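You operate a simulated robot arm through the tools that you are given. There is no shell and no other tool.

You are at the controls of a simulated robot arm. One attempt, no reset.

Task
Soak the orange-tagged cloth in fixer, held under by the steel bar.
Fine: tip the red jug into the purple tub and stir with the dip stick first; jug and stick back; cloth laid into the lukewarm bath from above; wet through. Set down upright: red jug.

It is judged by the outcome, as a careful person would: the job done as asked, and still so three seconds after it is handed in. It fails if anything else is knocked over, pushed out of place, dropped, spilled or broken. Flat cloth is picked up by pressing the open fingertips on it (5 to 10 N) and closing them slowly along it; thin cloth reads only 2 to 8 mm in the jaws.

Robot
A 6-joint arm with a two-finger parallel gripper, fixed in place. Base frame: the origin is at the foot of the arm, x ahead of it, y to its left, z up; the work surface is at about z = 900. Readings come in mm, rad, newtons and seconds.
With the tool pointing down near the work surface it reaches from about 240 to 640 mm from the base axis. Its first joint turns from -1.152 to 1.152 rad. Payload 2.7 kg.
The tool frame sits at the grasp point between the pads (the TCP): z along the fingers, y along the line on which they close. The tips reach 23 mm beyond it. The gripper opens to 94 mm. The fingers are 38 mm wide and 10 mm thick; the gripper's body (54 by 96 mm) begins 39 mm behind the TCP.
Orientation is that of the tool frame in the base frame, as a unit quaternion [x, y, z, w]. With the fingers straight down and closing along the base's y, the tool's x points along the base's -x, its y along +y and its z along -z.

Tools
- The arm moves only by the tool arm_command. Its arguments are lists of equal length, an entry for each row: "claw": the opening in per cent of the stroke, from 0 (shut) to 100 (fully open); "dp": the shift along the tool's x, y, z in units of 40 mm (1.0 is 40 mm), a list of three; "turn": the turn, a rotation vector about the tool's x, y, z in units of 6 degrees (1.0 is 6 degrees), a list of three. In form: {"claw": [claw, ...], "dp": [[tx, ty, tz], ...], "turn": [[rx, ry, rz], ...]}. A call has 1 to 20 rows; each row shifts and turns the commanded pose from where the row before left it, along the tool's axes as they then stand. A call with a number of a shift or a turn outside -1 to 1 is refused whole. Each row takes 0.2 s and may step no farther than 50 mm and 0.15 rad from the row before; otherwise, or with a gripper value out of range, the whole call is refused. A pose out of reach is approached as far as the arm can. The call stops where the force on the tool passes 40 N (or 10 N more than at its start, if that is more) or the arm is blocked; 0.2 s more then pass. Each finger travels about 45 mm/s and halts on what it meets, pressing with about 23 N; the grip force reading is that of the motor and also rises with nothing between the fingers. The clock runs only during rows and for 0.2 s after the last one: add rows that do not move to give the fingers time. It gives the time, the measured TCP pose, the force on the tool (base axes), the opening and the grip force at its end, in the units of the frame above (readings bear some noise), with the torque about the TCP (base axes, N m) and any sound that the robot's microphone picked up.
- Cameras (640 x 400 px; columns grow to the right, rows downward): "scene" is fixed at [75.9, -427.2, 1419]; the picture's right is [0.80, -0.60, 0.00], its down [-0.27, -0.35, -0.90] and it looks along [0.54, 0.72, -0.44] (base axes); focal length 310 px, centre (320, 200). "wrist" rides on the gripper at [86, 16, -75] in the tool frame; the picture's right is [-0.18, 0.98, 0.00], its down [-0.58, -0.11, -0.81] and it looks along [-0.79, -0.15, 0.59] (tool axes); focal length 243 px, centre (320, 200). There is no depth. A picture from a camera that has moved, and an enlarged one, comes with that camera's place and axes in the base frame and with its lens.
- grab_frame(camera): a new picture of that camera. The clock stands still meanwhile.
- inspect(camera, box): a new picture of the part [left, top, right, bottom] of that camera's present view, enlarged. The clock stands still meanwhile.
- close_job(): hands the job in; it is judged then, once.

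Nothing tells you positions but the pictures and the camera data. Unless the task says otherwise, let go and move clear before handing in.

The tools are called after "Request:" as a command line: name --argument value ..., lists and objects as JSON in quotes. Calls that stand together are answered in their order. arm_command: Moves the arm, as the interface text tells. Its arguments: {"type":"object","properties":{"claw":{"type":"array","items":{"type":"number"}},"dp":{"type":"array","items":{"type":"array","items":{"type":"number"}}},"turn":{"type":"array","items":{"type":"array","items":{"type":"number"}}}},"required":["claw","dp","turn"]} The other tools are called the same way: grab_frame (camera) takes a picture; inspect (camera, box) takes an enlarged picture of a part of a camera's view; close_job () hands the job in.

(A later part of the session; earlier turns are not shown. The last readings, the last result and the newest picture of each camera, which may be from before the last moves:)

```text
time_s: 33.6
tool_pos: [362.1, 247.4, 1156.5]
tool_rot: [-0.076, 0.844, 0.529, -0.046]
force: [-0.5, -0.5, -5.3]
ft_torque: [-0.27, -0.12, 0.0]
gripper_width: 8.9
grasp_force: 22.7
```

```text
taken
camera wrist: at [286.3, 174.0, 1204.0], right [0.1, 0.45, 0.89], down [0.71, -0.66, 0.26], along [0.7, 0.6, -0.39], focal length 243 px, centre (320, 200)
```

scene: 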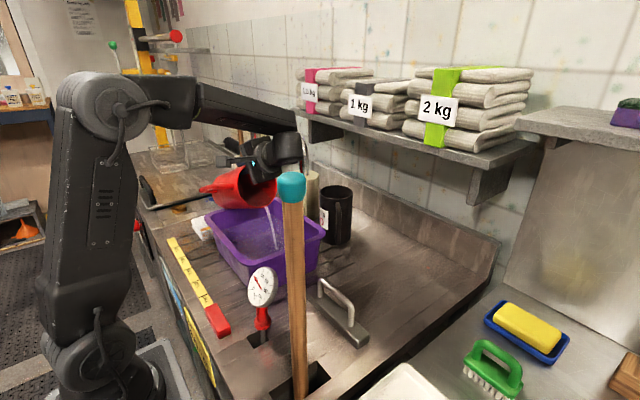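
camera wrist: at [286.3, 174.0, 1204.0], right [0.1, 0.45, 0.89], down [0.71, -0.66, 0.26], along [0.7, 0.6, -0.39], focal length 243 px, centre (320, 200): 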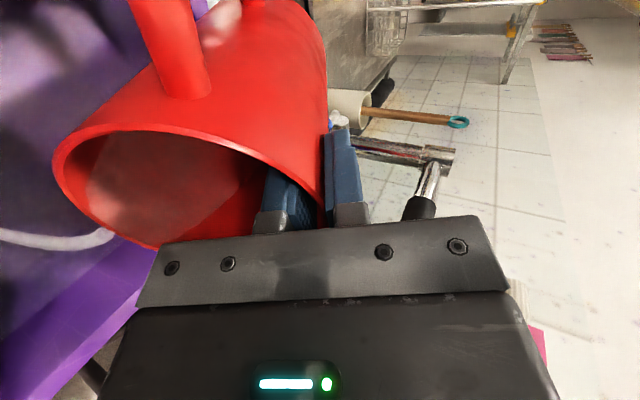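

The stream is falling into the tub. Continuing the tilt in small steps.

Request:
arm_command --claw '[0, 0, 0, 0, 0, 0, 0, 0, 0, 0, 0, 0, 0, 0, 0]' --dp '[[0, 0, 0], [0, 0, 0], [0, 0, 0], [0, 0, 0], [0, 0, 0], [0, 0, 0], [0, 0, 0], [0, 0, 0], [0, 0, 0], [0, 0, 0], [0, 0, 0], [0, 0, 0], [0, 0, 0], [0, 0, 0], [0, 0, 0]]' --turn '[[0, 0, 0], [0, 0, 0], [-0.4, 0, 0], [-0.4, 0, 0], [0, 0, 0], [-0.4, 0, 0], [-0.4, 0, 0], [0, 0, 0], [-0.4, 0, 0], [-0.4, 0, 0], [0, 0, 0], [-0.4, 0, 0], [0, 0, 0], [0, 0, 0], [0, 0, 0]]'

Request:
grab_frame --camera "scene"

Request:
grab_frame --camera "wrist"

```text
time_s: 36.8
tool_pos: [361.5, 247.7, 1156.7]
tool_rot: [-0.068, 0.758, 0.647, -0.056]
force: [0.1, 0.8, -1.6]
ft_torque: [-0.14, -0.08, -0.01]
gripper_width: 8.9
grasp_force: 22.6
```

```text
taken
```

scene: 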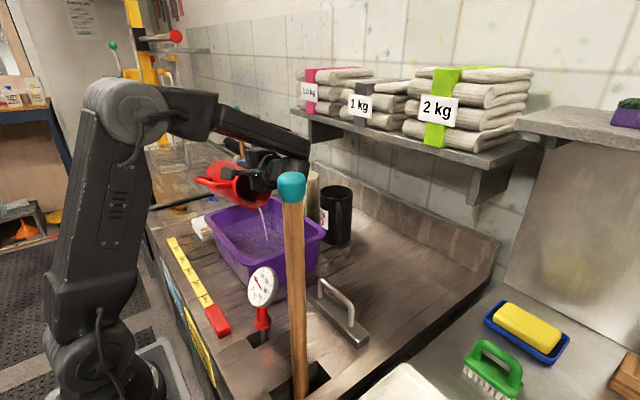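

```text
taken
camera wrist: at [288.7, 163.9, 1184.2], right [0.15, 0.18, 0.97], down [0.72, -0.7, 0.02], along [0.68, 0.69, -0.24], focal length 243 px, centre (320, 200)
```

wrist: 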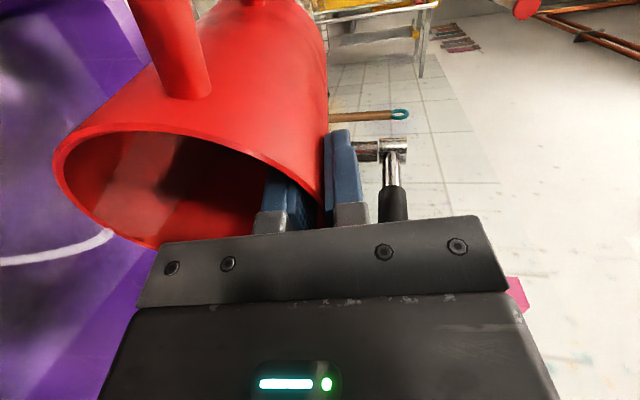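

Nearly empty. Tilting further to drain the last of it.

Request:
arm_command --claw '[0, 0, 0, 0, 0, 0, 0, 0, 0, 0, 0, 0]' --dp '[[0, 0, 0], [0, 0, 0], [0, 0, 0], [0, 0, 0], [0, 0, 0], [0, 0, 0], [0, 0, 0], [0, 0, 0], [0, 0, 0], [0, 0, 0], [0, 0, 0], [0, 0, 0]]' --turn '[[-0.6, 0, 0], [-0.6, 0, 0], [-0.6, 0, 0], [-0.6, 0, 0], [-0.6, 0, 0], [0, 0, 0], [0, 0, 0], [0, 0, 0], [0, 0, 0], [0, 0, 0], [0, 0, 0], [0, 0, 0]]'

Request:
grab_frame --camera "scene"

Request:
grab_frame --camera "wrist"

```text
time_s: 39.4
tool_pos: [362.7, 247.2, 1158.2]
tool_rot: [-0.059, 0.647, 0.758, -0.066]
force: [-1.0, -0.1, -1.1]
ft_torque: [-0.09, -0.03, -0.01]
gripper_width: 8.9
grasp_force: 23.2
```

```text
taken
```

scene: 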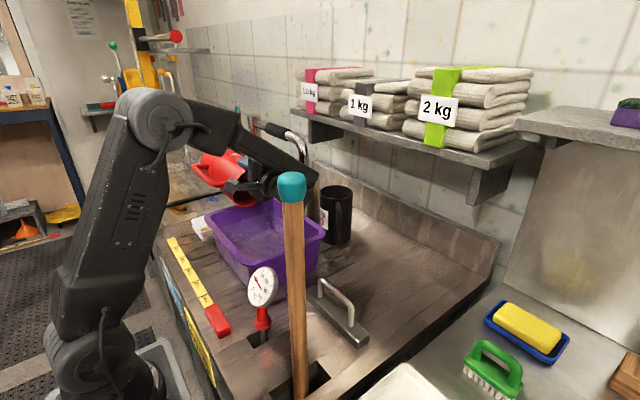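

```text
taken
camera wrist: at [289.5, 157.6, 1161.0], right [0.21, -0.12, 0.97], down [0.71, -0.66, -0.23], along [0.67, 0.74, -0.05], focal length 243 px, centre (320, 200)
```

wrist: 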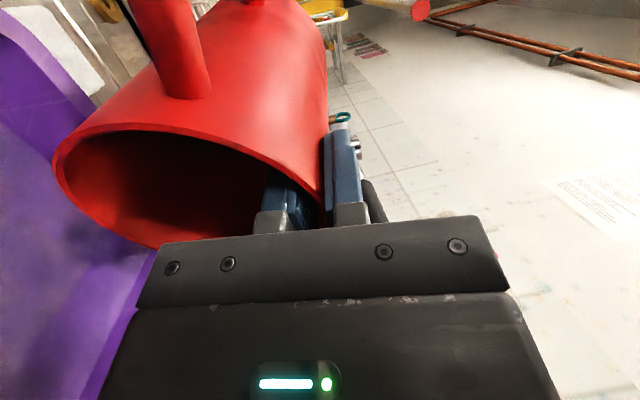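

The jug is empty (about 1 N left). I bring it back upright, raising it first.

Request:
arm_command --claw '[0, 0, 0, 0, 0, 0, 0, 0, 0, 0, 0, 0, 0, 0, 0, 0, 0, 0, 0, 0]' --dp '[[0, 0.6, 0.1], [0, 0.4, 0.05], [0, 0, 0], [0, 0, 0], [0, 0, 0], [0, 0, 0], [0, 0, 0], [0, 0, 0], [0, 0, 0], [0, 0, 0], [0, 0, 0], [0, 0, 0], [0, 0, 0], [0, 0, 0], [0, 0, 0], [0, 0, 0], [0, 0, 0], [0, 0, 0], [0, 0, 0], [0, 0, 0]]' --turn '[[0, 0, 0], [0, 0, 0], [0.9, 0, 0], [0.9, 0, 0], [1, 0, 0], [1, 0, 0], [1, 0, 0], [1, 0, 0], [1, 0, 0], [1, 0, 0], [1, 0, 0], [1, 0, 0], [1, 0, 0], [1, 0, 0], [1, 0, 0], [1, 0, 0], [1, 0, 0], [1, 0, 0], [0.7, 0, 0], [0, 0, 0]]'

Request:
arm_command --claw '[0, 0, 0, 0, 0, 0, 0]' --dp '[[0, 0, 0], [0, 0, 0], [0, 0, 0], [0, 0, 0], [0, 0, 0], [0, 0, 0], [0, 0, 0]]' --turn '[[0, 0, -0.8], [0, 0, -1], [0, 0, -1], [0, 0, -1], [0, 0, -1], [0, 0, -1], [0, 0, 0]]'

Request:
grab_frame --camera "scene"

Request:
grab_frame --camera "wrist"

```text
time_s: 43.6
tool_pos: [362.4, 249.9, 1197.7]
tool_rot: [-0.089, 0.996, -0.001, 0.002]
force: [-0.5, 0.6, -0.9]
ft_torque: [0.07, 0.01, 0.0]
gripper_width: 9.0
grasp_force: 22.3
```

```text
time_s: 45.2
tool_pos: [360.4, 248.2, 1197.4]
tool_rot: [-0.384, 0.923, 0.0, 0.001]
force: [0.7, -0.3, -1.6]
ft_torque: [0.07, 0.08, -0.01]
gripper_width: 8.7
grasp_force: 23.0
```

```text
taken
```

scene: 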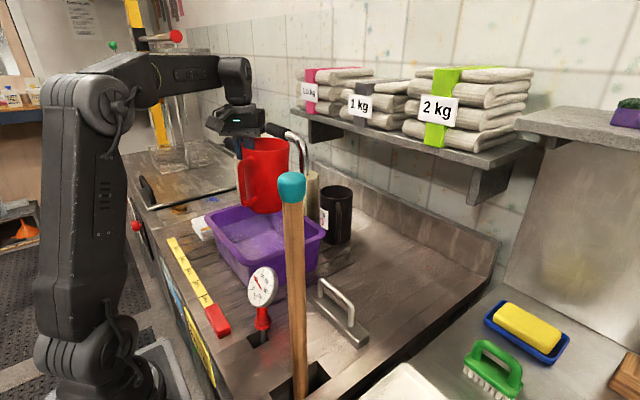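

```text
taken
camera wrist: at [288.1, 199.0, 1272.0], right [-0.57, 0.82, 0.0], down [0.49, 0.34, 0.81], along [0.67, 0.46, -0.59], focal length 243 px, centre (320, 200)
```

wrist: 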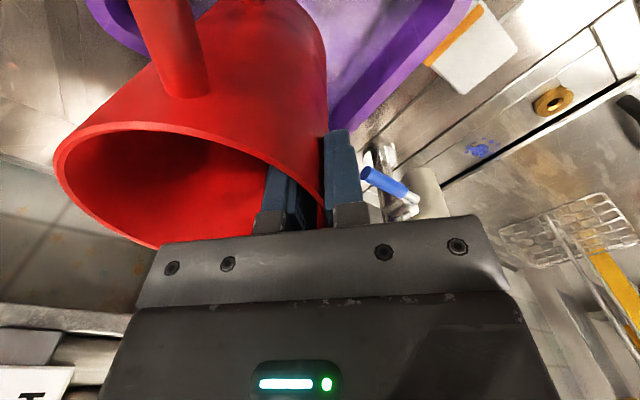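

Upright again and empty. Carrying it back above its place.

Request:
arm_command --claw '[0, 0, 0, 0, 0, 0, 0, 0, 0, 0, 0, 0, 0, 0]' --dp '[[0.1, -0.3, 0], [0.2, -0.6, 0], [0.23, -0.7, 0], [0.23, -0.7, 0], [0.23, -0.7, 0], [0.23, -0.7, 0], [0.23, -0.7, 0], [0.23, -0.7, 0], [0.23, -0.7, 0], [0.23, -0.7, 0], [0.23, -0.7, 0], [0.18, -0.5, 0], [0.1, -0.29, 0], [0, 0, 0]]' --turn '[[0, 0, 0], [0, 0, 0], [0, 0, 0], [0, 0, 0], [0, 0, 0], [0, 0, 0], [0, 0, 0], [0, 0, 0], [0, 0, 0], [0, 0, 0], [0, 0, 0], [0, 0, 0], [0, 0, 0], [0, 0, 0]]'

Request:
inspect --camera "scene" --box '[320, 80, 480, 280]'

Request:
grab_frame --camera "wrist"

```text
time_s: 48.2
tool_pos: [514.8, -50.6, 1200.4]
tool_rot: [-0.383, 0.924, 0.0, 0.001]
force: [1.5, 0.8, -0.8]
ft_torque: [0.08, 0.02, -0.03]
gripper_width: 9.0
grasp_force: 22.8
```

```text
2.00 times, centred on (400, 180) of scene
camera zoom: at [75.9, -427.2, 1419.0], right [0.8, -0.6, 0.0], down [-0.27, -0.35, -0.9], along [0.54, 0.72, -0.44], focal length 620 px, centre (160, 240)
```

zoom: 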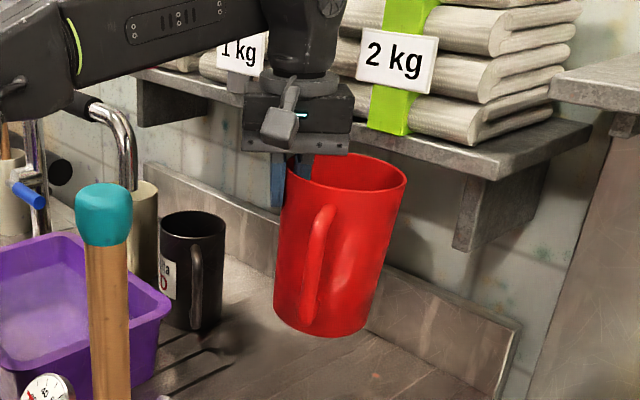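

```text
taken
camera wrist: at [440.6, -100.9, 1273.8], right [-0.56, 0.83, 0.0], down [0.49, 0.33, 0.81], along [0.67, 0.46, -0.59], focal length 243 px, centre (320, 200)
```

wrist: 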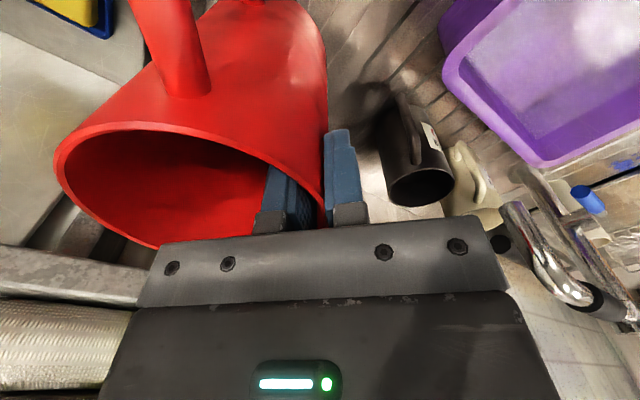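

The jug leans about 5° relative to the tool. I tip the tool back to make it upright and lower part way, then check.

Request:
arm_command --claw '[0, 0, 0, 0, 0, 0, 0]' --dp '[[0, 0, 0], [0, 0, 0.6], [0, 0, 0.8], [0, 0, 0.8], [0, 0, 0.6], [0, 0, 0.4], [0, 0, 0]]' --turn '[[0.9, 0, 0], [0, 0, 0], [0, 0, 0], [0, 0, 0], [0, 0, 0], [0, 0, 0], [0, 0, 0]]'

Request:
inspect --camera "scene" --box '[320, 140, 480, 320]'

Request:
grab_frame --camera "wrist"

```text
time_s: 49.8
tool_pos: [523.3, -62.4, 1069.5]
tool_rot: [-0.382, 0.923, -0.044, 0.019]
force: [-0.2, 0.4, -2.4]
ft_torque: [0.02, 0.04, 0.03]
gripper_width: 8.9
grasp_force: 23.0
```

```text
2.22 times, centred on (400, 230) of scene
camera zoom: at [75.9, -427.2, 1419.0], right [0.8, -0.6, 0.0], down [-0.27, -0.35, -0.9], along [0.54, 0.72, -0.44], focal length 689 px, centre (142, 133)
```

zoom: 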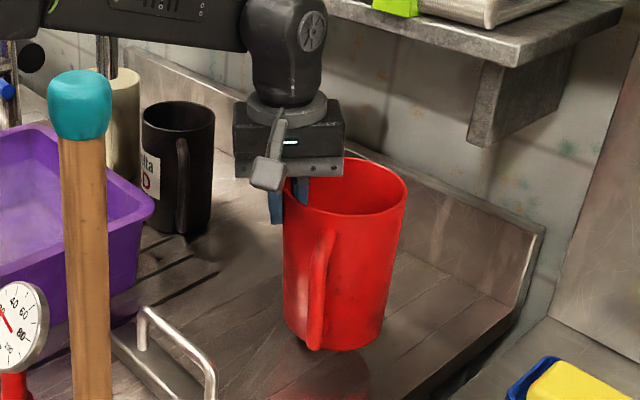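

```text
taken
camera wrist: at [444.4, -106.7, 1142.0], right [-0.56, 0.82, -0.09], down [0.43, 0.39, 0.81], along [0.71, 0.42, -0.57], focal length 243 px, centre (320, 200)
```

wrist: 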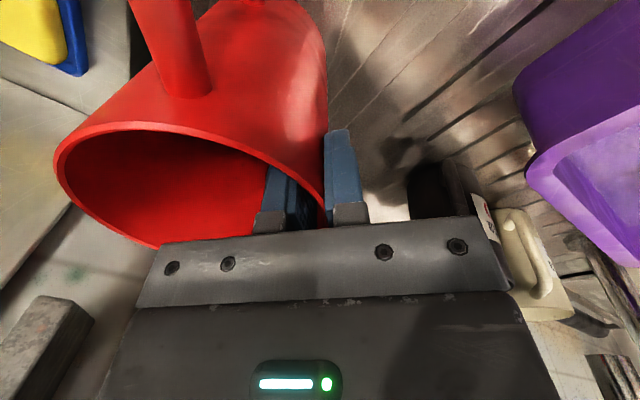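

The jug looks upright now. I shift back to the original spot and lower gently until it touches down.

Request:
arm_command --claw '[0, 0, 0, 0]' --dp '[[0.06, 0.44, 0], [0, 0, 0.25], [0, 0, 0.2], [0, 0, 0]]' --turn '[[0, 0, 0], [0, 0, 0], [0, 0, 0], [0, 0, 0]]'

Request:
arm_command --claw '[0, 0, 0, 0]' --dp '[[0, 0, 0.06], [0, 0, 0.06], [0, 0, 0.06], [0, 0, 0]]' --turn '[[0, 0, 0], [0, 0, 0], [0, 0, 0], [0, 0, 0]]'

Request:
inspect --camera "scene" --box '[320, 140, 480, 320]'

```text
time_s: 50.8
tool_pos: [510.3, -52.5, 1051.4]
tool_rot: [-0.382, 0.923, -0.044, 0.019]
force: [-0.2, 0.5, -1.0]
ft_torque: [0.03, 0.05, 0.01]
gripper_width: 8.6
grasp_force: 22.9
```

```text
time_s: 51.8
tool_pos: [509.9, -52.9, 1044.2]
tool_rot: [-0.382, 0.923, -0.044, 0.019]
force: [0.1, -0.3, -1.1]
ft_torque: [0.06, 0.02, -0.02]
gripper_width: 9.1
grasp_force: 23.0
```

```text
2.22 times, centred on (400, 230) of scene
camera zoom: at [75.9, -427.2, 1419.0], right [0.8, -0.6, 0.0], down [-0.27, -0.35, -0.9], along [0.54, 0.72, -0.44], focal length 689 px, centre (142, 133)
```

zoom: 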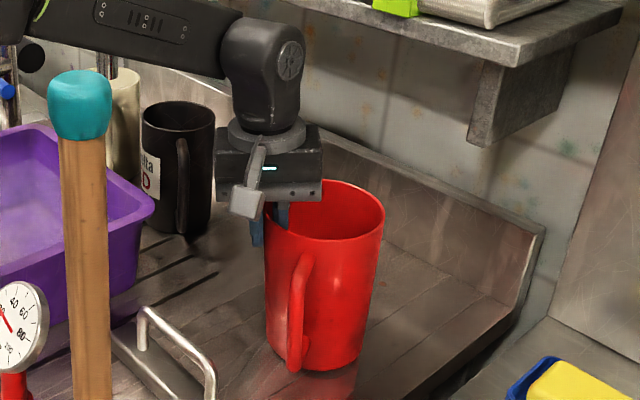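

Almost down. Lowering by a couple of millimetres at a time.

Request:
arm_command --claw '[0, 0]' --dp '[[0, 0, 0.05], [0, 0, 0]]' --turn '[[0, 0, 0], [0, 0, 0]]'

Request:
arm_command --claw '[0, 0]' --dp '[[0, 0, 0.05], [0, 0, 0]]' --turn '[[0, 0, 0], [0, 0, 0]]'

Request:
arm_command --claw '[0, 0]' --dp '[[0, 0, 0.04], [0, 0, 0]]' --turn '[[0, 0, 0], [0, 0, 0]]'

```text
time_s: 52.4
tool_pos: [510.6, -54.5, 1042.8]
tool_rot: [-0.381, 0.923, -0.044, 0.019]
force: [-1.1, -0.1, -1.2]
ft_torque: [0.07, 0.05, 0.02]
gripper_width: 8.9
grasp_force: 23.3
```

```text
time_s: 53.0
tool_pos: [511.2, -52.9, 1041.0]
tool_rot: [-0.382, 0.923, -0.044, 0.021]
force: [-0.7, 0.8, 5.8]
ft_torque: [0.2, 0.18, -0.03]
gripper_width: 9.1
grasp_force: 22.7
```

```text
time_s: 53.6
tool_pos: [509.9, -53.6, 1041.0]
tool_rot: [-0.382, 0.923, -0.045, 0.022]
force: [-3.9, 1.7, 19.8]
ft_torque: [0.07, 0.42, 0.01]
gripper_width: 9.0
grasp_force: 22.7
```

Touched down at the original height. Easing off a hair and opening the fingers.

Request:
arm_command --claw '[0, 6, 9, 12, 18, 26, 36, 46, 46]' --dp '[[0, 0, -0.03], [0, 0, 0], [0, 0, 0], [0, 0, 0], [0, 0, 0], [0, 0, 0], [0, 0, 0], [0, 0, 0], [0, 0, 0]]' --turn '[[0, 0, 0], [0, 0, 0], [0, 0, 0], [0, 0, 0], [0, 0, 0], [0, 0, 0], [0, 0, 0], [0, 0, 0], [0, 0, 0]]'

Request:
inspect --camera "scene" --box '[320, 140, 480, 320]'

Request:
grab_frame --camera "wrist"

```text
time_s: 55.6
tool_pos: [509.5, -52.5, 1038.8]
tool_rot: [-0.382, 0.923, -0.044, 0.019]
force: [-0.2, -0.2, 0.4]
ft_torque: [0.01, 0.02, 0.0]
gripper_width: 43.2
grasp_force: 0.0
```

```text
2.22 times, centred on (400, 230) of scene
camera zoom: at [75.9, -427.2, 1419.0], right [0.8, -0.6, 0.0], down [-0.27, -0.35, -0.9], along [0.54, 0.72, -0.44], focal length 689 px, centre (142, 133)
```

zoom: 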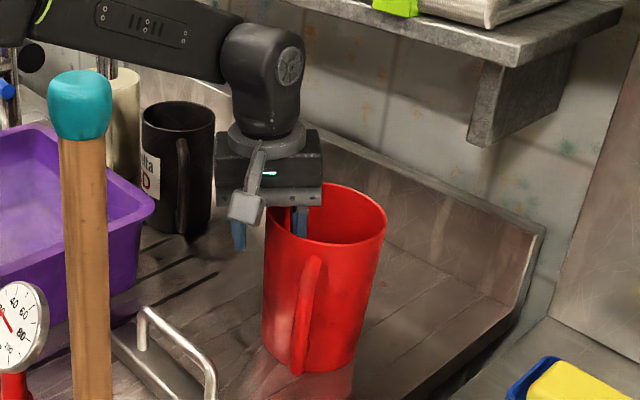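

```text
taken
camera wrist: at [431.5, -98.0, 1111.7], right [-0.56, 0.82, -0.09], down [0.43, 0.39, 0.81], along [0.71, 0.42, -0.57], focal length 243 px, centre (320, 200)
```

wrist: 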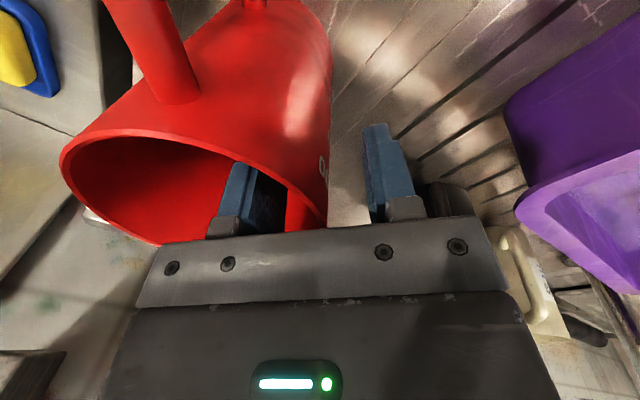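

The jug is standing upright where it was. Now I back out upward, level the tool, turn it, and go over to the dip stick.

Request:
arm_command --claw '[46, 46, 46, 46, 46, 46, 46, 46, 46, 46, 46, 46, 46, 46, 46]' --dp '[[0, 0, -0.5], [0, 0, -0.8], [0, 0, -0.9], [0, 0, -0.9], [0, 0, -0.9], [0, 0, 0], [0, 0, 0], [0, 0, 0], [0, 0, 0], [0, 0, 0], [0, 0, 0], [0, 0, 0], [0, 0, 0], [0, 0, 0], [0, 0, 0]]' --turn '[[0, 0, 0], [0, 0, 0], [0, 0, 0], [0, 0, 0], [0, 0, 0], [-0.9, 0, 0], [0, 0, -1], [0, 0, -1], [0, 0, -1], [0, 0, -1], [0, 0, -1], [0, 0, -1], [0, 0, -1], [0, 0, -0.5], [0, 0, 0]]'

Request:
arm_command --claw '[50, 50, 50, 50, 50, 50, 50, 50, 50, 50, 50]' --dp '[[-0.5, 0.78, 0], [-0.53, 0.78, 0], [-0.53, 0.78, 0], [-0.53, 0.78, 0], [-0.53, 0.78, 0], [-0.53, 0.78, 0], [-0.53, 0.78, 0], [-0.53, 0.78, 0], [-0.53, 0.78, 0], [-0.53, 0.6, 0], [0, 0, 0]]' --turn '[[0, 0, 0], [0, 0, 0], [0, 0, 0], [0, 0, 0], [0, 0, 0], [0, 0, 0], [0, 0, 0], [0, 0, 0], [0, 0, 0], [0, 0, 0], [0, 0, 0]]'

Request:
grab_frame --camera "scene"

Request:
grab_frame --camera "wrist"

```text
time_s: 58.8
tool_pos: [498.7, -41.0, 1198.7]
tool_rot: [0.708, -0.706, 0.001, -0.002]
force: [0.2, 0.8, -0.5]
ft_torque: [-0.03, -0.02, -0.01]
gripper_width: 43.2
grasp_force: 0.0
```

```text
time_s: 61.2
tool_pos: [193.3, 167.3, 1197.6]
tool_rot: [0.707, -0.707, 0.001, -0.001]
force: [0.4, 0.7, -1.0]
ft_torque: [0.0, -0.03, 0.04]
gripper_width: 47.2
grasp_force: 0.0
```

```text
taken
```

scene: 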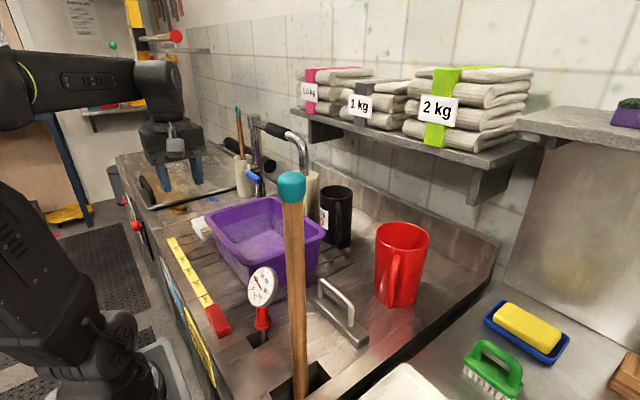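

```text
taken
camera wrist: at [176.4, 81.4, 1271.6], right [-0.98, 0.18, 0.0], down [0.11, 0.58, 0.81], along [0.15, 0.79, -0.59], focal length 243 px, centre (320, 200)
```

wrist: 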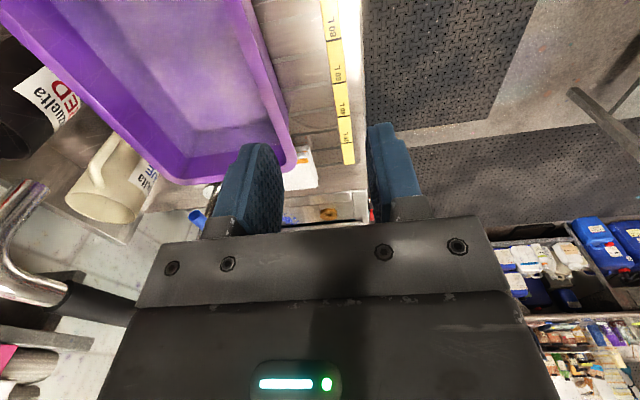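

The jug stayed in place. Zooming on the stick and the tub liquid to measure them.

Request:
inspect --camera "wrist" --box '[270, 0, 400, 200]'

Request:
inspect --camera "wrist" --box '[0, 0, 320, 200]'

Request:
inspect --camera "scene" --box '[160, 230, 240, 350]'

```text
2.00 times, centred on (335, 100) of wrist
camera zoom: at [176.4, 81.4, 1271.6], right [-0.98, 0.18, 0.0], down [0.11, 0.58, 0.81], along [0.15, 0.79, -0.59], focal length 485 px, centre (290, 400)
```

zoom: 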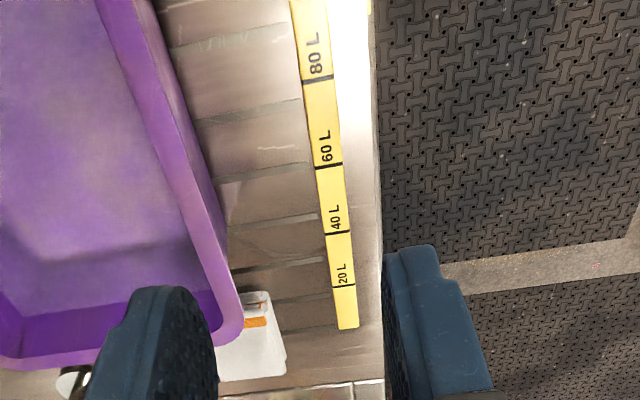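

```text
2.00 times, centred on (160, 100) of wrist
camera zoom: at [176.4, 81.4, 1271.6], right [-0.98, 0.18, 0.0], down [0.11, 0.58, 0.81], along [0.15, 0.79, -0.59], focal length 485 px, centre (640, 400)
```

zoom: 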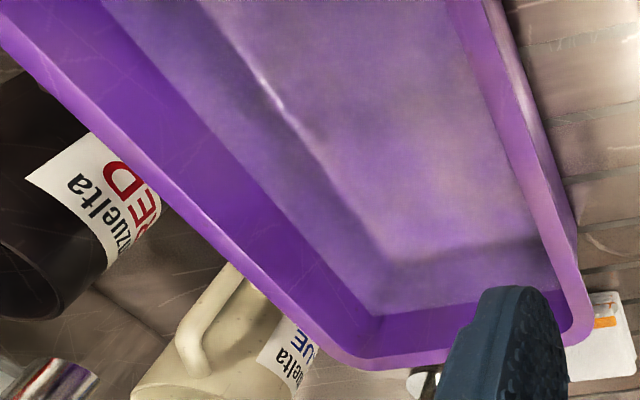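

```text
3.33 times, centred on (200, 290) of scene
camera zoom: at [75.9, -427.2, 1419.0], right [0.8, -0.6, 0.0], down [-0.27, -0.35, -0.9], along [0.54, 0.72, -0.44], focal length 1034 px, centre (720, -100)
```

zoom: 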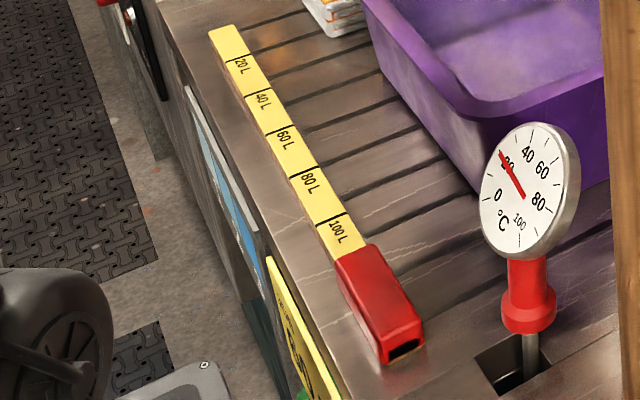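

The stick is 22 mm wide at x≈183, with the tip at y≈454 and the red grip end at y≈29. I'll descend over it at y≈190.

Request:
arm_command --claw '[50, 50, 50, 50, 50, 50, 50, 50, 50]' --dp '[[-0.57, 0.28, 0], [0, 0, 0.9], [0, 0, 0.9], [0, 0, 0.9], [0, 0, 0.9], [0, 0, 0.9], [0, 0, 0.9], [0, 0, 0.7], [0, 0, 0]]' --turn '[[0, 0, 0], [0, 0, 0], [0, 0, 0], [0, 0, 0], [0, 0, 0], [0, 0, 0], [0, 0, 0], [0, 0, 0], [0, 0, 0]]'

Request:
grab_frame --camera "wrist"

Request:
grab_frame --camera "scene"

```text
time_s: 63.2
tool_pos: [182.5, 191.1, 950.5]
tool_rot: [0.708, -0.707, 0.001, -0.001]
force: [1.0, 1.1, 0.7]
ft_torque: [0.03, -0.01, 0.02]
gripper_width: 47.3
grasp_force: 0.1
```

```text
taken
camera wrist: at [166.4, 104.2, 1024.9], right [-0.98, 0.18, 0.0], down [0.11, 0.58, 0.81], along [0.15, 0.79, -0.59], focal length 243 px, centre (320, 200)
```

wrist: 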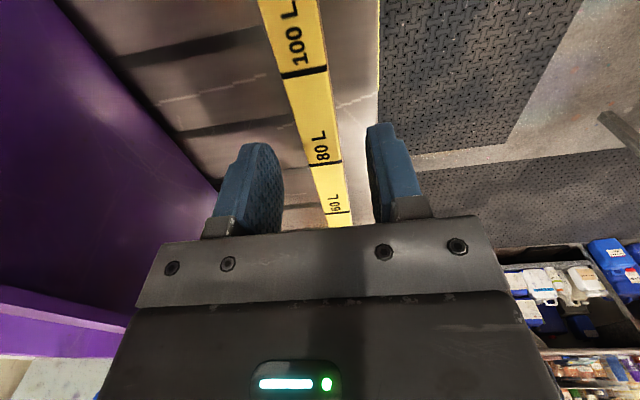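

```text
taken
```

scene: 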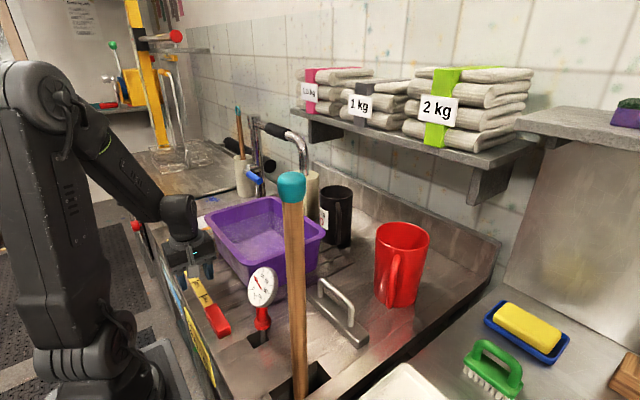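

The stick is centred between the fingers. Lowering gently to the worktop.

Request:
arm_command --claw '[50, 50, 50]' --dp '[[0, 0, 0.4], [0, 0, 0.15], [0, 0, 0]]' --turn '[[0, 0, 0], [0, 0, 0], [0, 0, 0]]'

Request:
arm_command --claw '[50, 50]' --dp '[[0, 0, 0.06], [0, 0, 0]]' --turn '[[0, 0, 0], [0, 0, 0]]'

```text
time_s: 64.0
tool_pos: [183.2, 191.5, 931.9]
tool_rot: [0.707, -0.707, 0.001, -0.002]
force: [-0.9, 0.1, -0.4]
ft_torque: [-0.03, -0.03, -0.03]
gripper_width: 47.0
grasp_force: 0.0
```

```text
time_s: 64.6
tool_pos: [183.4, 191.6, 928.7]
tool_rot: [0.707, -0.707, 0.001, -0.001]
force: [-0.2, 0.6, -0.5]
ft_torque: [0.02, 0.0, -0.02]
gripper_width: 47.2
grasp_force: 0.1
```

Request:
arm_command --claw '[50, 50]' --dp '[[0, 0, 0.06], [0, 0, 0]]' --turn '[[0, 0, 0], [0, 0, 0]]'

Request:
arm_command --claw '[50, 50]' --dp '[[0, 0, 0.05], [0, 0, 0]]' --turn '[[0, 0, 0], [0, 0, 0]]'

Request:
inspect --camera "wrist" --box '[220, 80, 420, 230]'

```text
time_s: 65.2
tool_pos: [183.1, 191.5, 925.3]
tool_rot: [0.708, -0.707, 0.001, -0.001]
force: [0.4, -0.5, 0.3]
ft_torque: [-0.02, 0.02, -0.01]
gripper_width: 47.2
grasp_force: 0.0
```

```text
time_s: 65.8
tool_pos: [183.4, 192.2, 923.2]
tool_rot: [0.707, -0.707, 0.002, -0.002]
force: [-0.9, 0.3, -0.4]
ft_torque: [-0.02, -0.02, -0.01]
gripper_width: 46.9
grasp_force: 0.0
```

```text
2.67 times, centred on (320, 155) of wrist
camera zoom: at [166.5, 104.8, 999.1], right [-0.98, 0.18, 0.0], down [0.11, 0.58, 0.81], along [0.15, 0.79, -0.59], focal length 647 px, centre (320, 320)
```

zoom: 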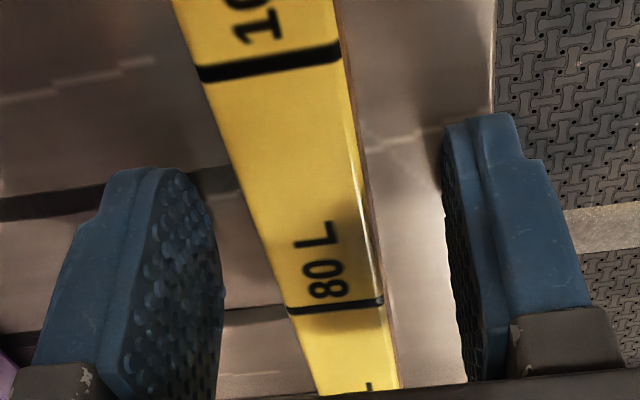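

Tips are about at the worktop. Closing slowly on the stick.

Request:
arm_command --claw '[45, 40, 35, 31, 28, 25, 22, 18, 14, 10, 8, 8]' --dp '[[0, 0, 0], [0, 0, 0], [0, 0, 0], [0, 0, 0], [0, 0, 0], [0, 0, 0], [0, 0, 0], [0, 0, 0], [0, 0, 0], [0, 0, 0], [0, 0, 0], [0, 0, 0]]' --turn '[[0, 0, 0], [0, 0, 0], [0, 0, 0], [0, 0, 0], [0, 0, 0], [0, 0, 0], [0, 0, 0], [0, 0, 0], [0, 0, 0], [0, 0, 0], [0, 0, 0], [0, 0, 0]]'

Request:
inspect --camera "wrist" --box '[220, 0, 420, 230]'

```text
time_s: 68.4
tool_pos: [185.0, 191.2, 924.6]
tool_rot: [-0.707, 0.708, -0.001, 0.001]
force: [0.2, 0.3, 1.4]
ft_torque: [0.02, 0.06, 0.01]
gripper_width: 21.2
grasp_force: 22.7
```

```text
1.74 times, centred on (320, 115) of wrist
camera zoom: at [166.4, 104.8, 999.1], right [-0.98, 0.18, 0.0], down [0.11, 0.58, 0.81], along [0.15, 0.79, -0.59], focal length 422 px, centre (320, 348)
```

zoom: 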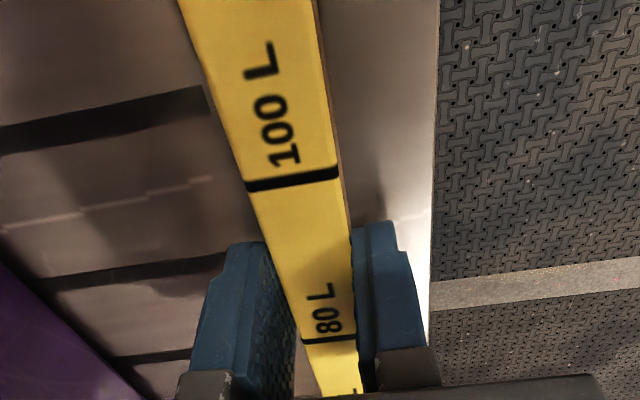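

Gripped at 21 mm. Lifting slightly to confirm the stick comes along level.

Request:
arm_command --claw '[5, 5, 5, 5]' --dp '[[0, 0, -0.2], [0, 0, -0.4], [0, 0, -0.4], [0, 0, 0]]' --turn '[[0, 0, 0], [0, 0, 0], [0, 0, 0], [0, 0, 0]]'

Request:
grab_frame --camera "wrist"

Request:
grab_frame --camera "scene"

```text
time_s: 69.4
tool_pos: [183.5, 192.0, 965.4]
tool_rot: [-0.707, 0.708, -0.001, 0.001]
force: [-0.1, 0.1, -0.4]
ft_torque: [0.0, -0.01, 0.0]
gripper_width: 21.4
grasp_force: 22.9
```

```text
taken
camera wrist: at [166.4, 104.9, 1039.5], right [-0.98, 0.18, 0.0], down [0.11, 0.58, 0.81], along [0.15, 0.79, -0.59], focal length 243 px, centre (320, 200)
```

wrist: 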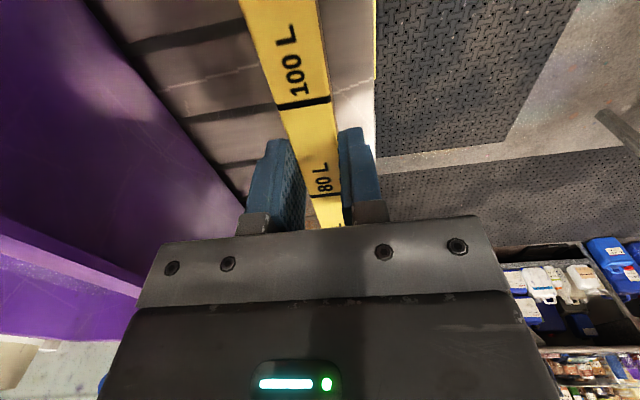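

```text
taken
```

scene: 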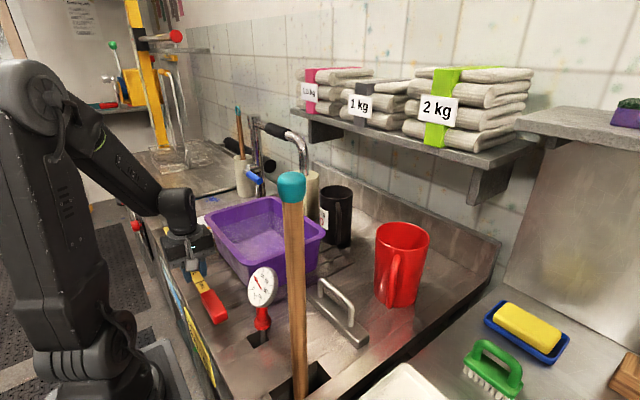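

The stick lifts level and is light. I raise it, swing it over the tub, then tip its end down into the bath.

Request:
arm_command --claw '[5, 5, 5, 5, 5, 5, 5, 5, 5, 5, 5, 5, 5, 5, 5, 5]' --dp '[[0, 0, -0.8], [0, 0, -0.9], [0, 0, -0.9], [0, 0, -0.9], [0, 0, -0.9], [0, 0, -0.6], [0, -0.8, 0], [0, -0.8, 0], [0, -0.8, 0], [0, -0.8, 0], [0, -0.8, 0], [0, -0.6, 0], [0.8, 0, 0], [0.8, 0, 0], [0.8, 0, 0], [0.5, 0, 0]]' --turn '[[0, 0, 0], [0, 0, 0], [0, 0, 0], [0, 0, 0], [0, 0, 0], [0, 0, 0], [0, 0, 0], [0, 0, 0], [0, 0, 0], [0, 0, 0], [0, 0, 0], [0, 0, 0], [0, 0, 0], [0, 0, 0], [0, 0, 0], [0, 0, 0]]'

Request:
grab_frame --camera "scene"

Request:
grab_frame --camera "wrist"

```text
time_s: 72.8
tool_pos: [368.6, 75.2, 1165.0]
tool_rot: [0.707, -0.707, 0.001, -0.001]
force: [0.1, -0.3, -1.6]
ft_torque: [0.01, 0.01, -0.01]
gripper_width: 21.3
grasp_force: 23.5
```

```text
taken
```

scene: 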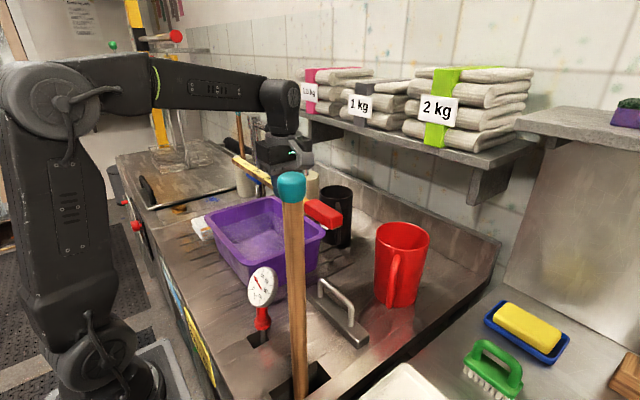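

```text
taken
camera wrist: at [351.1, -11.3, 1240.5], right [-0.98, 0.18, 0.0], down [0.11, 0.58, 0.81], along [0.15, 0.79, -0.59], focal length 243 px, centre (320, 200)
```

wrist: 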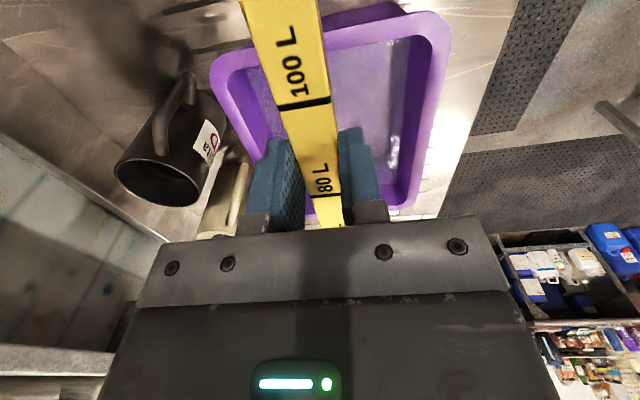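

Over the tub and level. Tilting the tip down.

Request:
arm_command --claw '[5, 5, 5, 5, 5, 5, 5, 5, 5, 5, 5, 5]' --dp '[[0, 0, 0], [0, 0, 0], [0, 0, 0], [0, 0, 0], [0, 0, 0], [0, 0, 0], [0, 0, 0], [0, 0, 0], [0, 0, 0], [0, 0, 0], [0, 0, 0], [0, 0, 0]]' --turn '[[0, 0.8, 0], [0, 0.8, 0], [0, 0.8, 0], [0, 0.8, 0], [0, 0.8, 0], [0, 0.8, 0], [0, 0.8, 0], [0, 0.8, 0], [0, 0.8, 0], [0, 0.8, 0], [0, 0.8, 0], [0, 0.4, 0]]'

Request:
grab_frame --camera "scene"

Request:
grab_frame --camera "wrist"

Request:
inspect --camera "scene" --box '[180, 100, 380, 320]'

```text
time_s: 75.4
tool_pos: [366.7, 74.9, 1165.4]
tool_rot: [-0.625, 0.628, -0.328, -0.328]
force: [-0.3, 0.3, -1.2]
ft_torque: [0.02, 0.03, 0.0]
gripper_width: 21.3
grasp_force: 23.1
```

```text
taken
```

scene: 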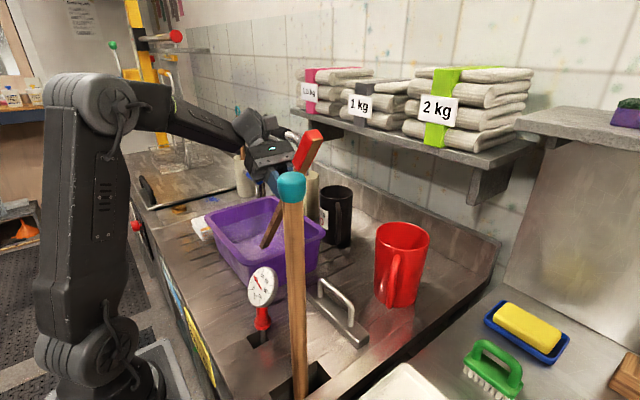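

```text
taken
camera wrist: at [349.3, 87.8, 1279.2], right [-0.98, 0.1, -0.15], down [0.11, 0.99, -0.02], along [0.15, -0.03, -0.99], focal length 243 px, centre (320, 200)
```

wrist: 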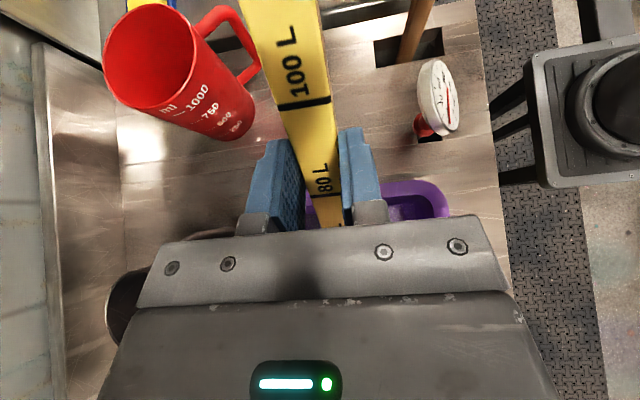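

```text
1.82 times, centred on (280, 210) of scene
camera zoom: at [75.9, -427.2, 1419.0], right [0.8, -0.6, 0.0], down [-0.27, -0.35, -0.9], along [0.54, 0.72, -0.44], focal length 564 px, centre (393, 182)
```

zoom: 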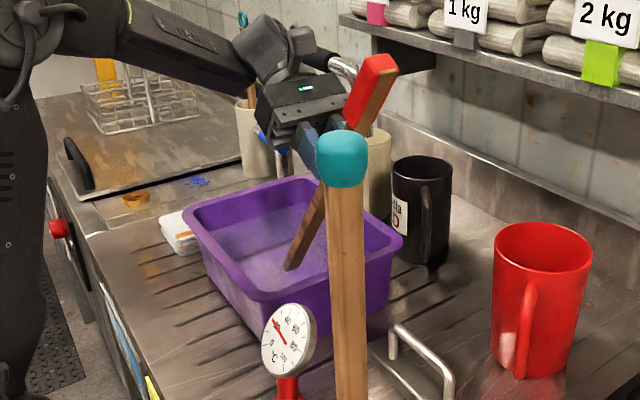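

The stick's tip is down in the tub, with its red grip up and clear. I lower it a bit more and stir in circles.

Request:
arm_command --claw '[5, 5, 5, 5, 5, 5, 5, 5, 5, 5, 5, 5]' --dp '[[-0.246, -0.5, 0.172], [0, -0.5, 0], [-0.337, 0.191, -0.482], [-0.208, 0.5, -0.297], [0, 0.6175, 0], [0.208, 0.5, 0.297], [0.337, 0.191, 0.482], [0.337, -0.191, 0.482], [0.208, -0.5, 0.297], [0, -0.6175, 0], [-0.208, -0.5, -0.297], [-0.337, -0.191, -0.482]]' --turn '[[0, 0, 0], [0, 0, 0], [0, 0, 0], [0, 0, 0], [0, 0, 0], [0, 0, 0], [0, 0, 0], [0, 0, 0], [0, 0, 0], [0, 0, 0], [0, 0, 0], [0, 0, 0]]'

Request:
inspect --camera "scene" --box '[180, 100, 380, 320]'

```text
time_s: 78.0
tool_pos: [405.7, 76.4, 1156.7]
tool_rot: [-0.626, 0.628, -0.328, -0.326]
force: [0.3, -0.4, -0.6]
ft_torque: [-0.01, 0.02, 0.01]
gripper_width: 21.3
grasp_force: 22.9
```

```text
1.82 times, centred on (280, 210) of scene
camera zoom: at [75.9, -427.2, 1419.0], right [0.8, -0.6, 0.0], down [-0.27, -0.35, -0.9], along [0.54, 0.72, -0.44], focal length 564 px, centre (393, 182)
```

zoom: 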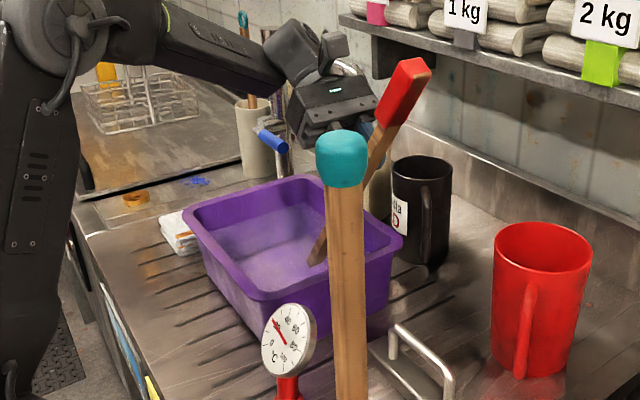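

Request:
inspect --camera "scene" --box '[200, 185, 330, 300]'

Request:
grab_frame --camera "wrist"

```text
3.48 times, centred on (265, 242) of scene
camera zoom: at [75.9, -427.2, 1419.0], right [0.8, -0.6, 0.0], down [-0.27, -0.35, -0.9], along [0.54, 0.72, -0.44], focal length 1079 px, centre (511, 52)
```

zoom: 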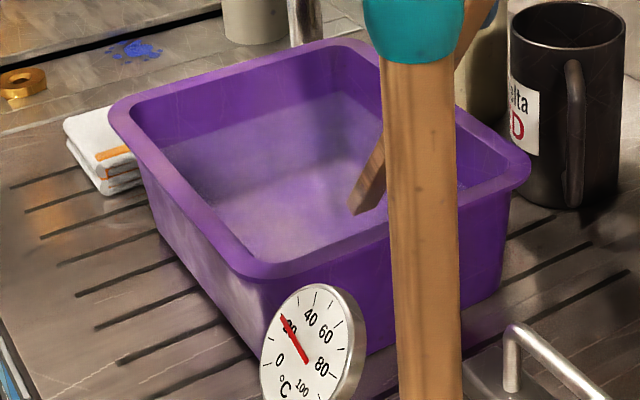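

```text
taken
camera wrist: at [388.3, 88.1, 1269.6], right [-0.98, 0.11, -0.15], down [0.11, 0.99, -0.02], along [0.15, -0.03, -0.99], focal length 243 px, centre (320, 200)
```

wrist: 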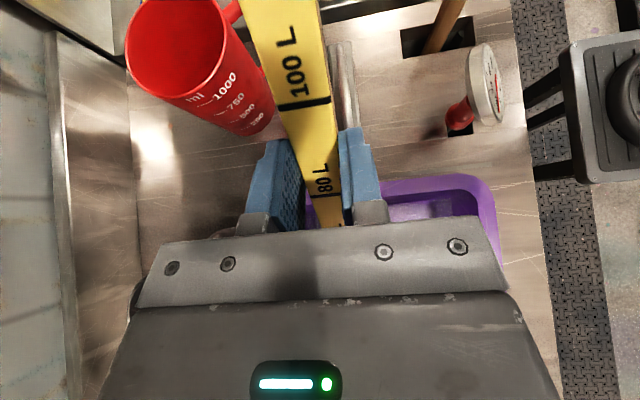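

The waterline is around z≈970, so the stick tip is well submerged. Stirring two more full circles.

Request:
arm_command --claw '[5, 5, 5, 5, 5, 5, 5, 5, 5, 5, 5, 5, 5, 5, 5, 5, 5, 5, 5, 5]' --dp '[[-0.337, 0.191, -0.482], [-0.208, 0.5, -0.297], [0, 0.6175, 0], [0.208, 0.5, 0.297], [0.337, 0.191, 0.482], [0.337, -0.191, 0.482], [0.208, -0.5, 0.297], [0, -0.6175, 0], [-0.208, -0.5, -0.297], [-0.337, -0.191, -0.482], [-0.337, 0.191, -0.482], [-0.208, 0.5, -0.297], [0, 0.6175, 0], [0.208, 0.5, 0.297], [0.337, 0.191, 0.482], [0.337, -0.191, 0.482], [0.208, -0.5, 0.297], [0, -0.6175, 0], [-0.208, -0.5, -0.297], [-0.337, -0.191, -0.482]]' --turn '[[0, 0, 0], [0, 0, 0], [0, 0, 0], [0, 0, 0], [0, 0, 0], [0, 0, 0], [0, 0, 0], [0, 0, 0], [0, 0, 0], [0, 0, 0], [0, 0, 0], [0, 0, 0], [0, 0, 0], [0, 0, 0], [0, 0, 0], [0, 0, 0], [0, 0, 0], [0, 0, 0], [0, 0, 0], [0, 0, 0]]'

Request:
arm_command --claw '[5, 5, 5, 5, 5, 5, 5, 5, 5, 5, 5, 5, 5, 5, 5, 5, 5, 5, 5, 5]' --dp '[[-0.337, 0.191, -0.482], [-0.208, 0.5, -0.297], [0, 0.6175, 0], [0.208, 0.5, 0.297], [0.337, 0.191, 0.482], [0.337, -0.191, 0.482], [0.208, -0.5, 0.297], [0, -0.6175, 0], [-0.208, -0.5, -0.297], [-0.337, -0.191, -0.482], [-0.337, 0.191, -0.482], [-0.208, 0.5, -0.297], [0, 0.6175, 0], [0.208, 0.5, 0.297], [0.337, 0.191, 0.482], [0.337, -0.191, 0.482], [0.208, -0.5, 0.297], [0, -0.6175, 0], [-0.208, -0.5, -0.297], [-0.337, -0.191, -0.482]]' --turn '[[0, 0, 0], [0, 0, 0], [0, 0, 0], [0, 0, 0], [0, 0, 0], [0, 0, 0], [0, 0, 0], [0, 0, 0], [0, 0, 0], [0, 0, 0], [0, 0, 0], [0, 0, 0], [0, 0, 0], [0, 0, 0], [0, 0, 0], [0, 0, 0], [0, 0, 0], [0, 0, 0], [0, 0, 0], [0, 0, 0]]'

Request:
grab_frame --camera "scene"

Request:
inspect --camera "scene" --box '[200, 185, 330, 300]'

```text
time_s: 82.2
tool_pos: [408.4, 73.4, 1154.5]
tool_rot: [-0.626, 0.627, -0.329, -0.327]
force: [1.0, -1.0, -0.6]
ft_torque: [0.02, 0.01, 0.03]
gripper_width: 21.2
grasp_force: 22.6
```

```text
time_s: 86.4
tool_pos: [409.2, 75.2, 1154.3]
tool_rot: [-0.626, 0.627, -0.328, -0.327]
force: [-0.2, -0.3, -1.0]
ft_torque: [-0.03, -0.01, -0.01]
gripper_width: 21.6
grasp_force: 23.2
```

```text
taken
```

scene: 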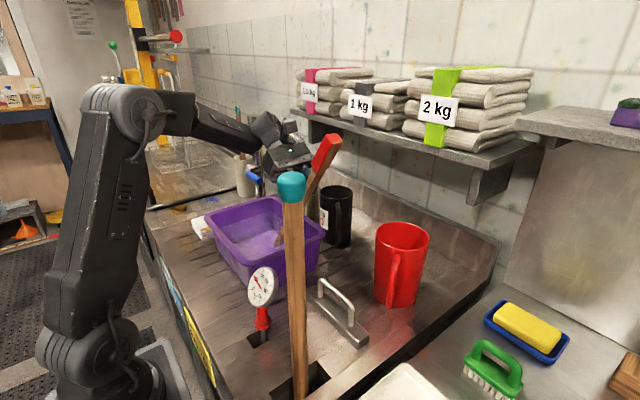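

```text
3.48 times, centred on (265, 242) of scene
camera zoom: at [75.9, -427.2, 1419.0], right [0.8, -0.6, 0.0], down [-0.27, -0.35, -0.9], along [0.54, 0.72, -0.44], focal length 1079 px, centre (511, 52)
```

zoom: 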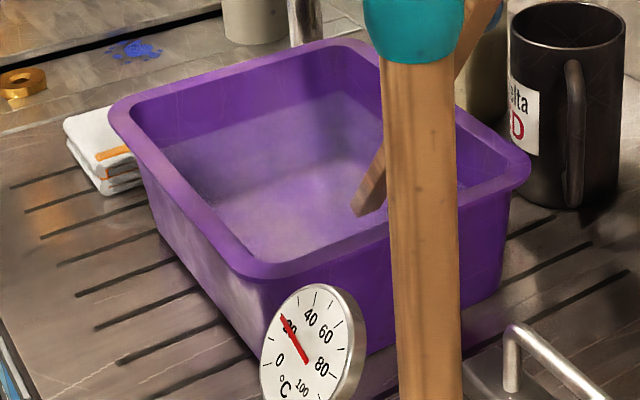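

Stirring is done and the liquid stayed in the tub. I lift the tip out, let it drip over the tub, then level the stick.

Request:
arm_command --claw '[5, 5, 5, 5, 5, 5, 5, 5, 5, 5, 5, 5, 5, 5, 5, 5, 5, 5]' --dp '[[0, 0.5, 0], [0, 0.5, 0], [0.246, 0, -0.172], [0, 0, 0], [0, 0, 0], [0, 0, 0], [0, 0, 0], [0, 0, 0], [0, 0, 0], [0, 0, 0], [0, 0, 0], [0, 0, 0], [0, 0, 0], [0, 0, 0], [0, 0, 0], [0, 0, 0], [0, 0, 0], [0, 0, 0]]' --turn '[[0, 0, 0], [0, 0, 0], [0, 0, 0], [0, -0.8, 0], [0, -0.8, 0], [0, -0.8, 0], [0, -0.8, 0], [0, -0.8, 0], [0, -0.4, 0], [0, 0, 0], [0, 0, 0], [0, 0, 0], [0, 0, 0], [0, 0, 0], [0, 0, 0], [0, 0, 0], [0, 0, 0], [0, 0, 0]]'

Request:
arm_command --claw '[5, 5, 5, 5, 5, 5, 5]' --dp '[[0, 0, 0], [0, 0, 0], [0, 0, 0], [0, 0, 0], [0, 0, 0], [0, 0, 0], [0, 0, 0]]' --turn '[[0, -0.8, 0], [0, -0.8, 0], [0, -0.8, 0], [0, -0.8, 0], [0, -0.8, 0], [0, -0.8, 0], [0, 0, 0]]'

Request:
grab_frame --camera "wrist"

Request:
grab_frame --camera "scene"

```text
time_s: 90.2
tool_pos: [366.4, 77.5, 1164.9]
tool_rot: [-0.685, 0.685, -0.177, -0.175]
force: [0.6, -0.3, -1.3]
ft_torque: [-0.01, -0.01, 0.02]
gripper_width: 21.4
grasp_force: 23.0
```

```text
time_s: 91.8
tool_pos: [366.2, 74.2, 1164.7]
tool_rot: [-0.707, 0.707, -0.001, 0.002]
force: [0.2, 0.6, -1.3]
ft_torque: [0.04, 0.01, 0.04]
gripper_width: 21.4
grasp_force: 22.5
```

```text
taken
camera wrist: at [349.4, -11.2, 1239.8], right [-0.98, 0.18, 0.0], down [0.11, 0.58, 0.81], along [0.15, 0.79, -0.59], focal length 243 px, centre (320, 200)
```

wrist: 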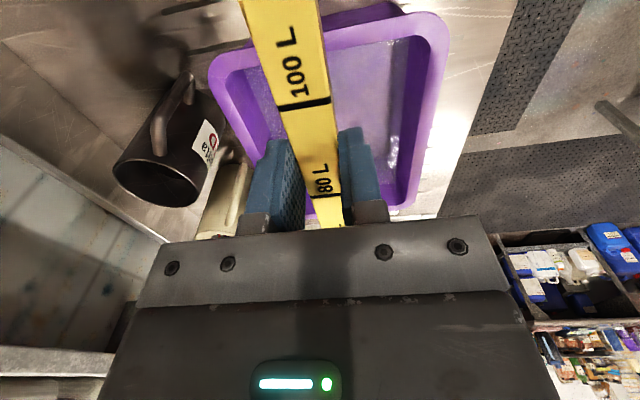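

```text
taken
```

scene: 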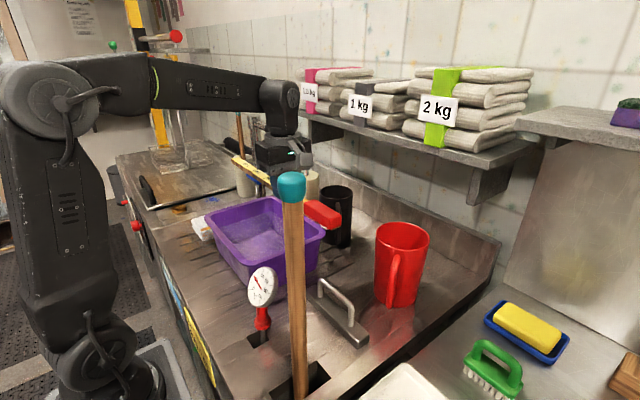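

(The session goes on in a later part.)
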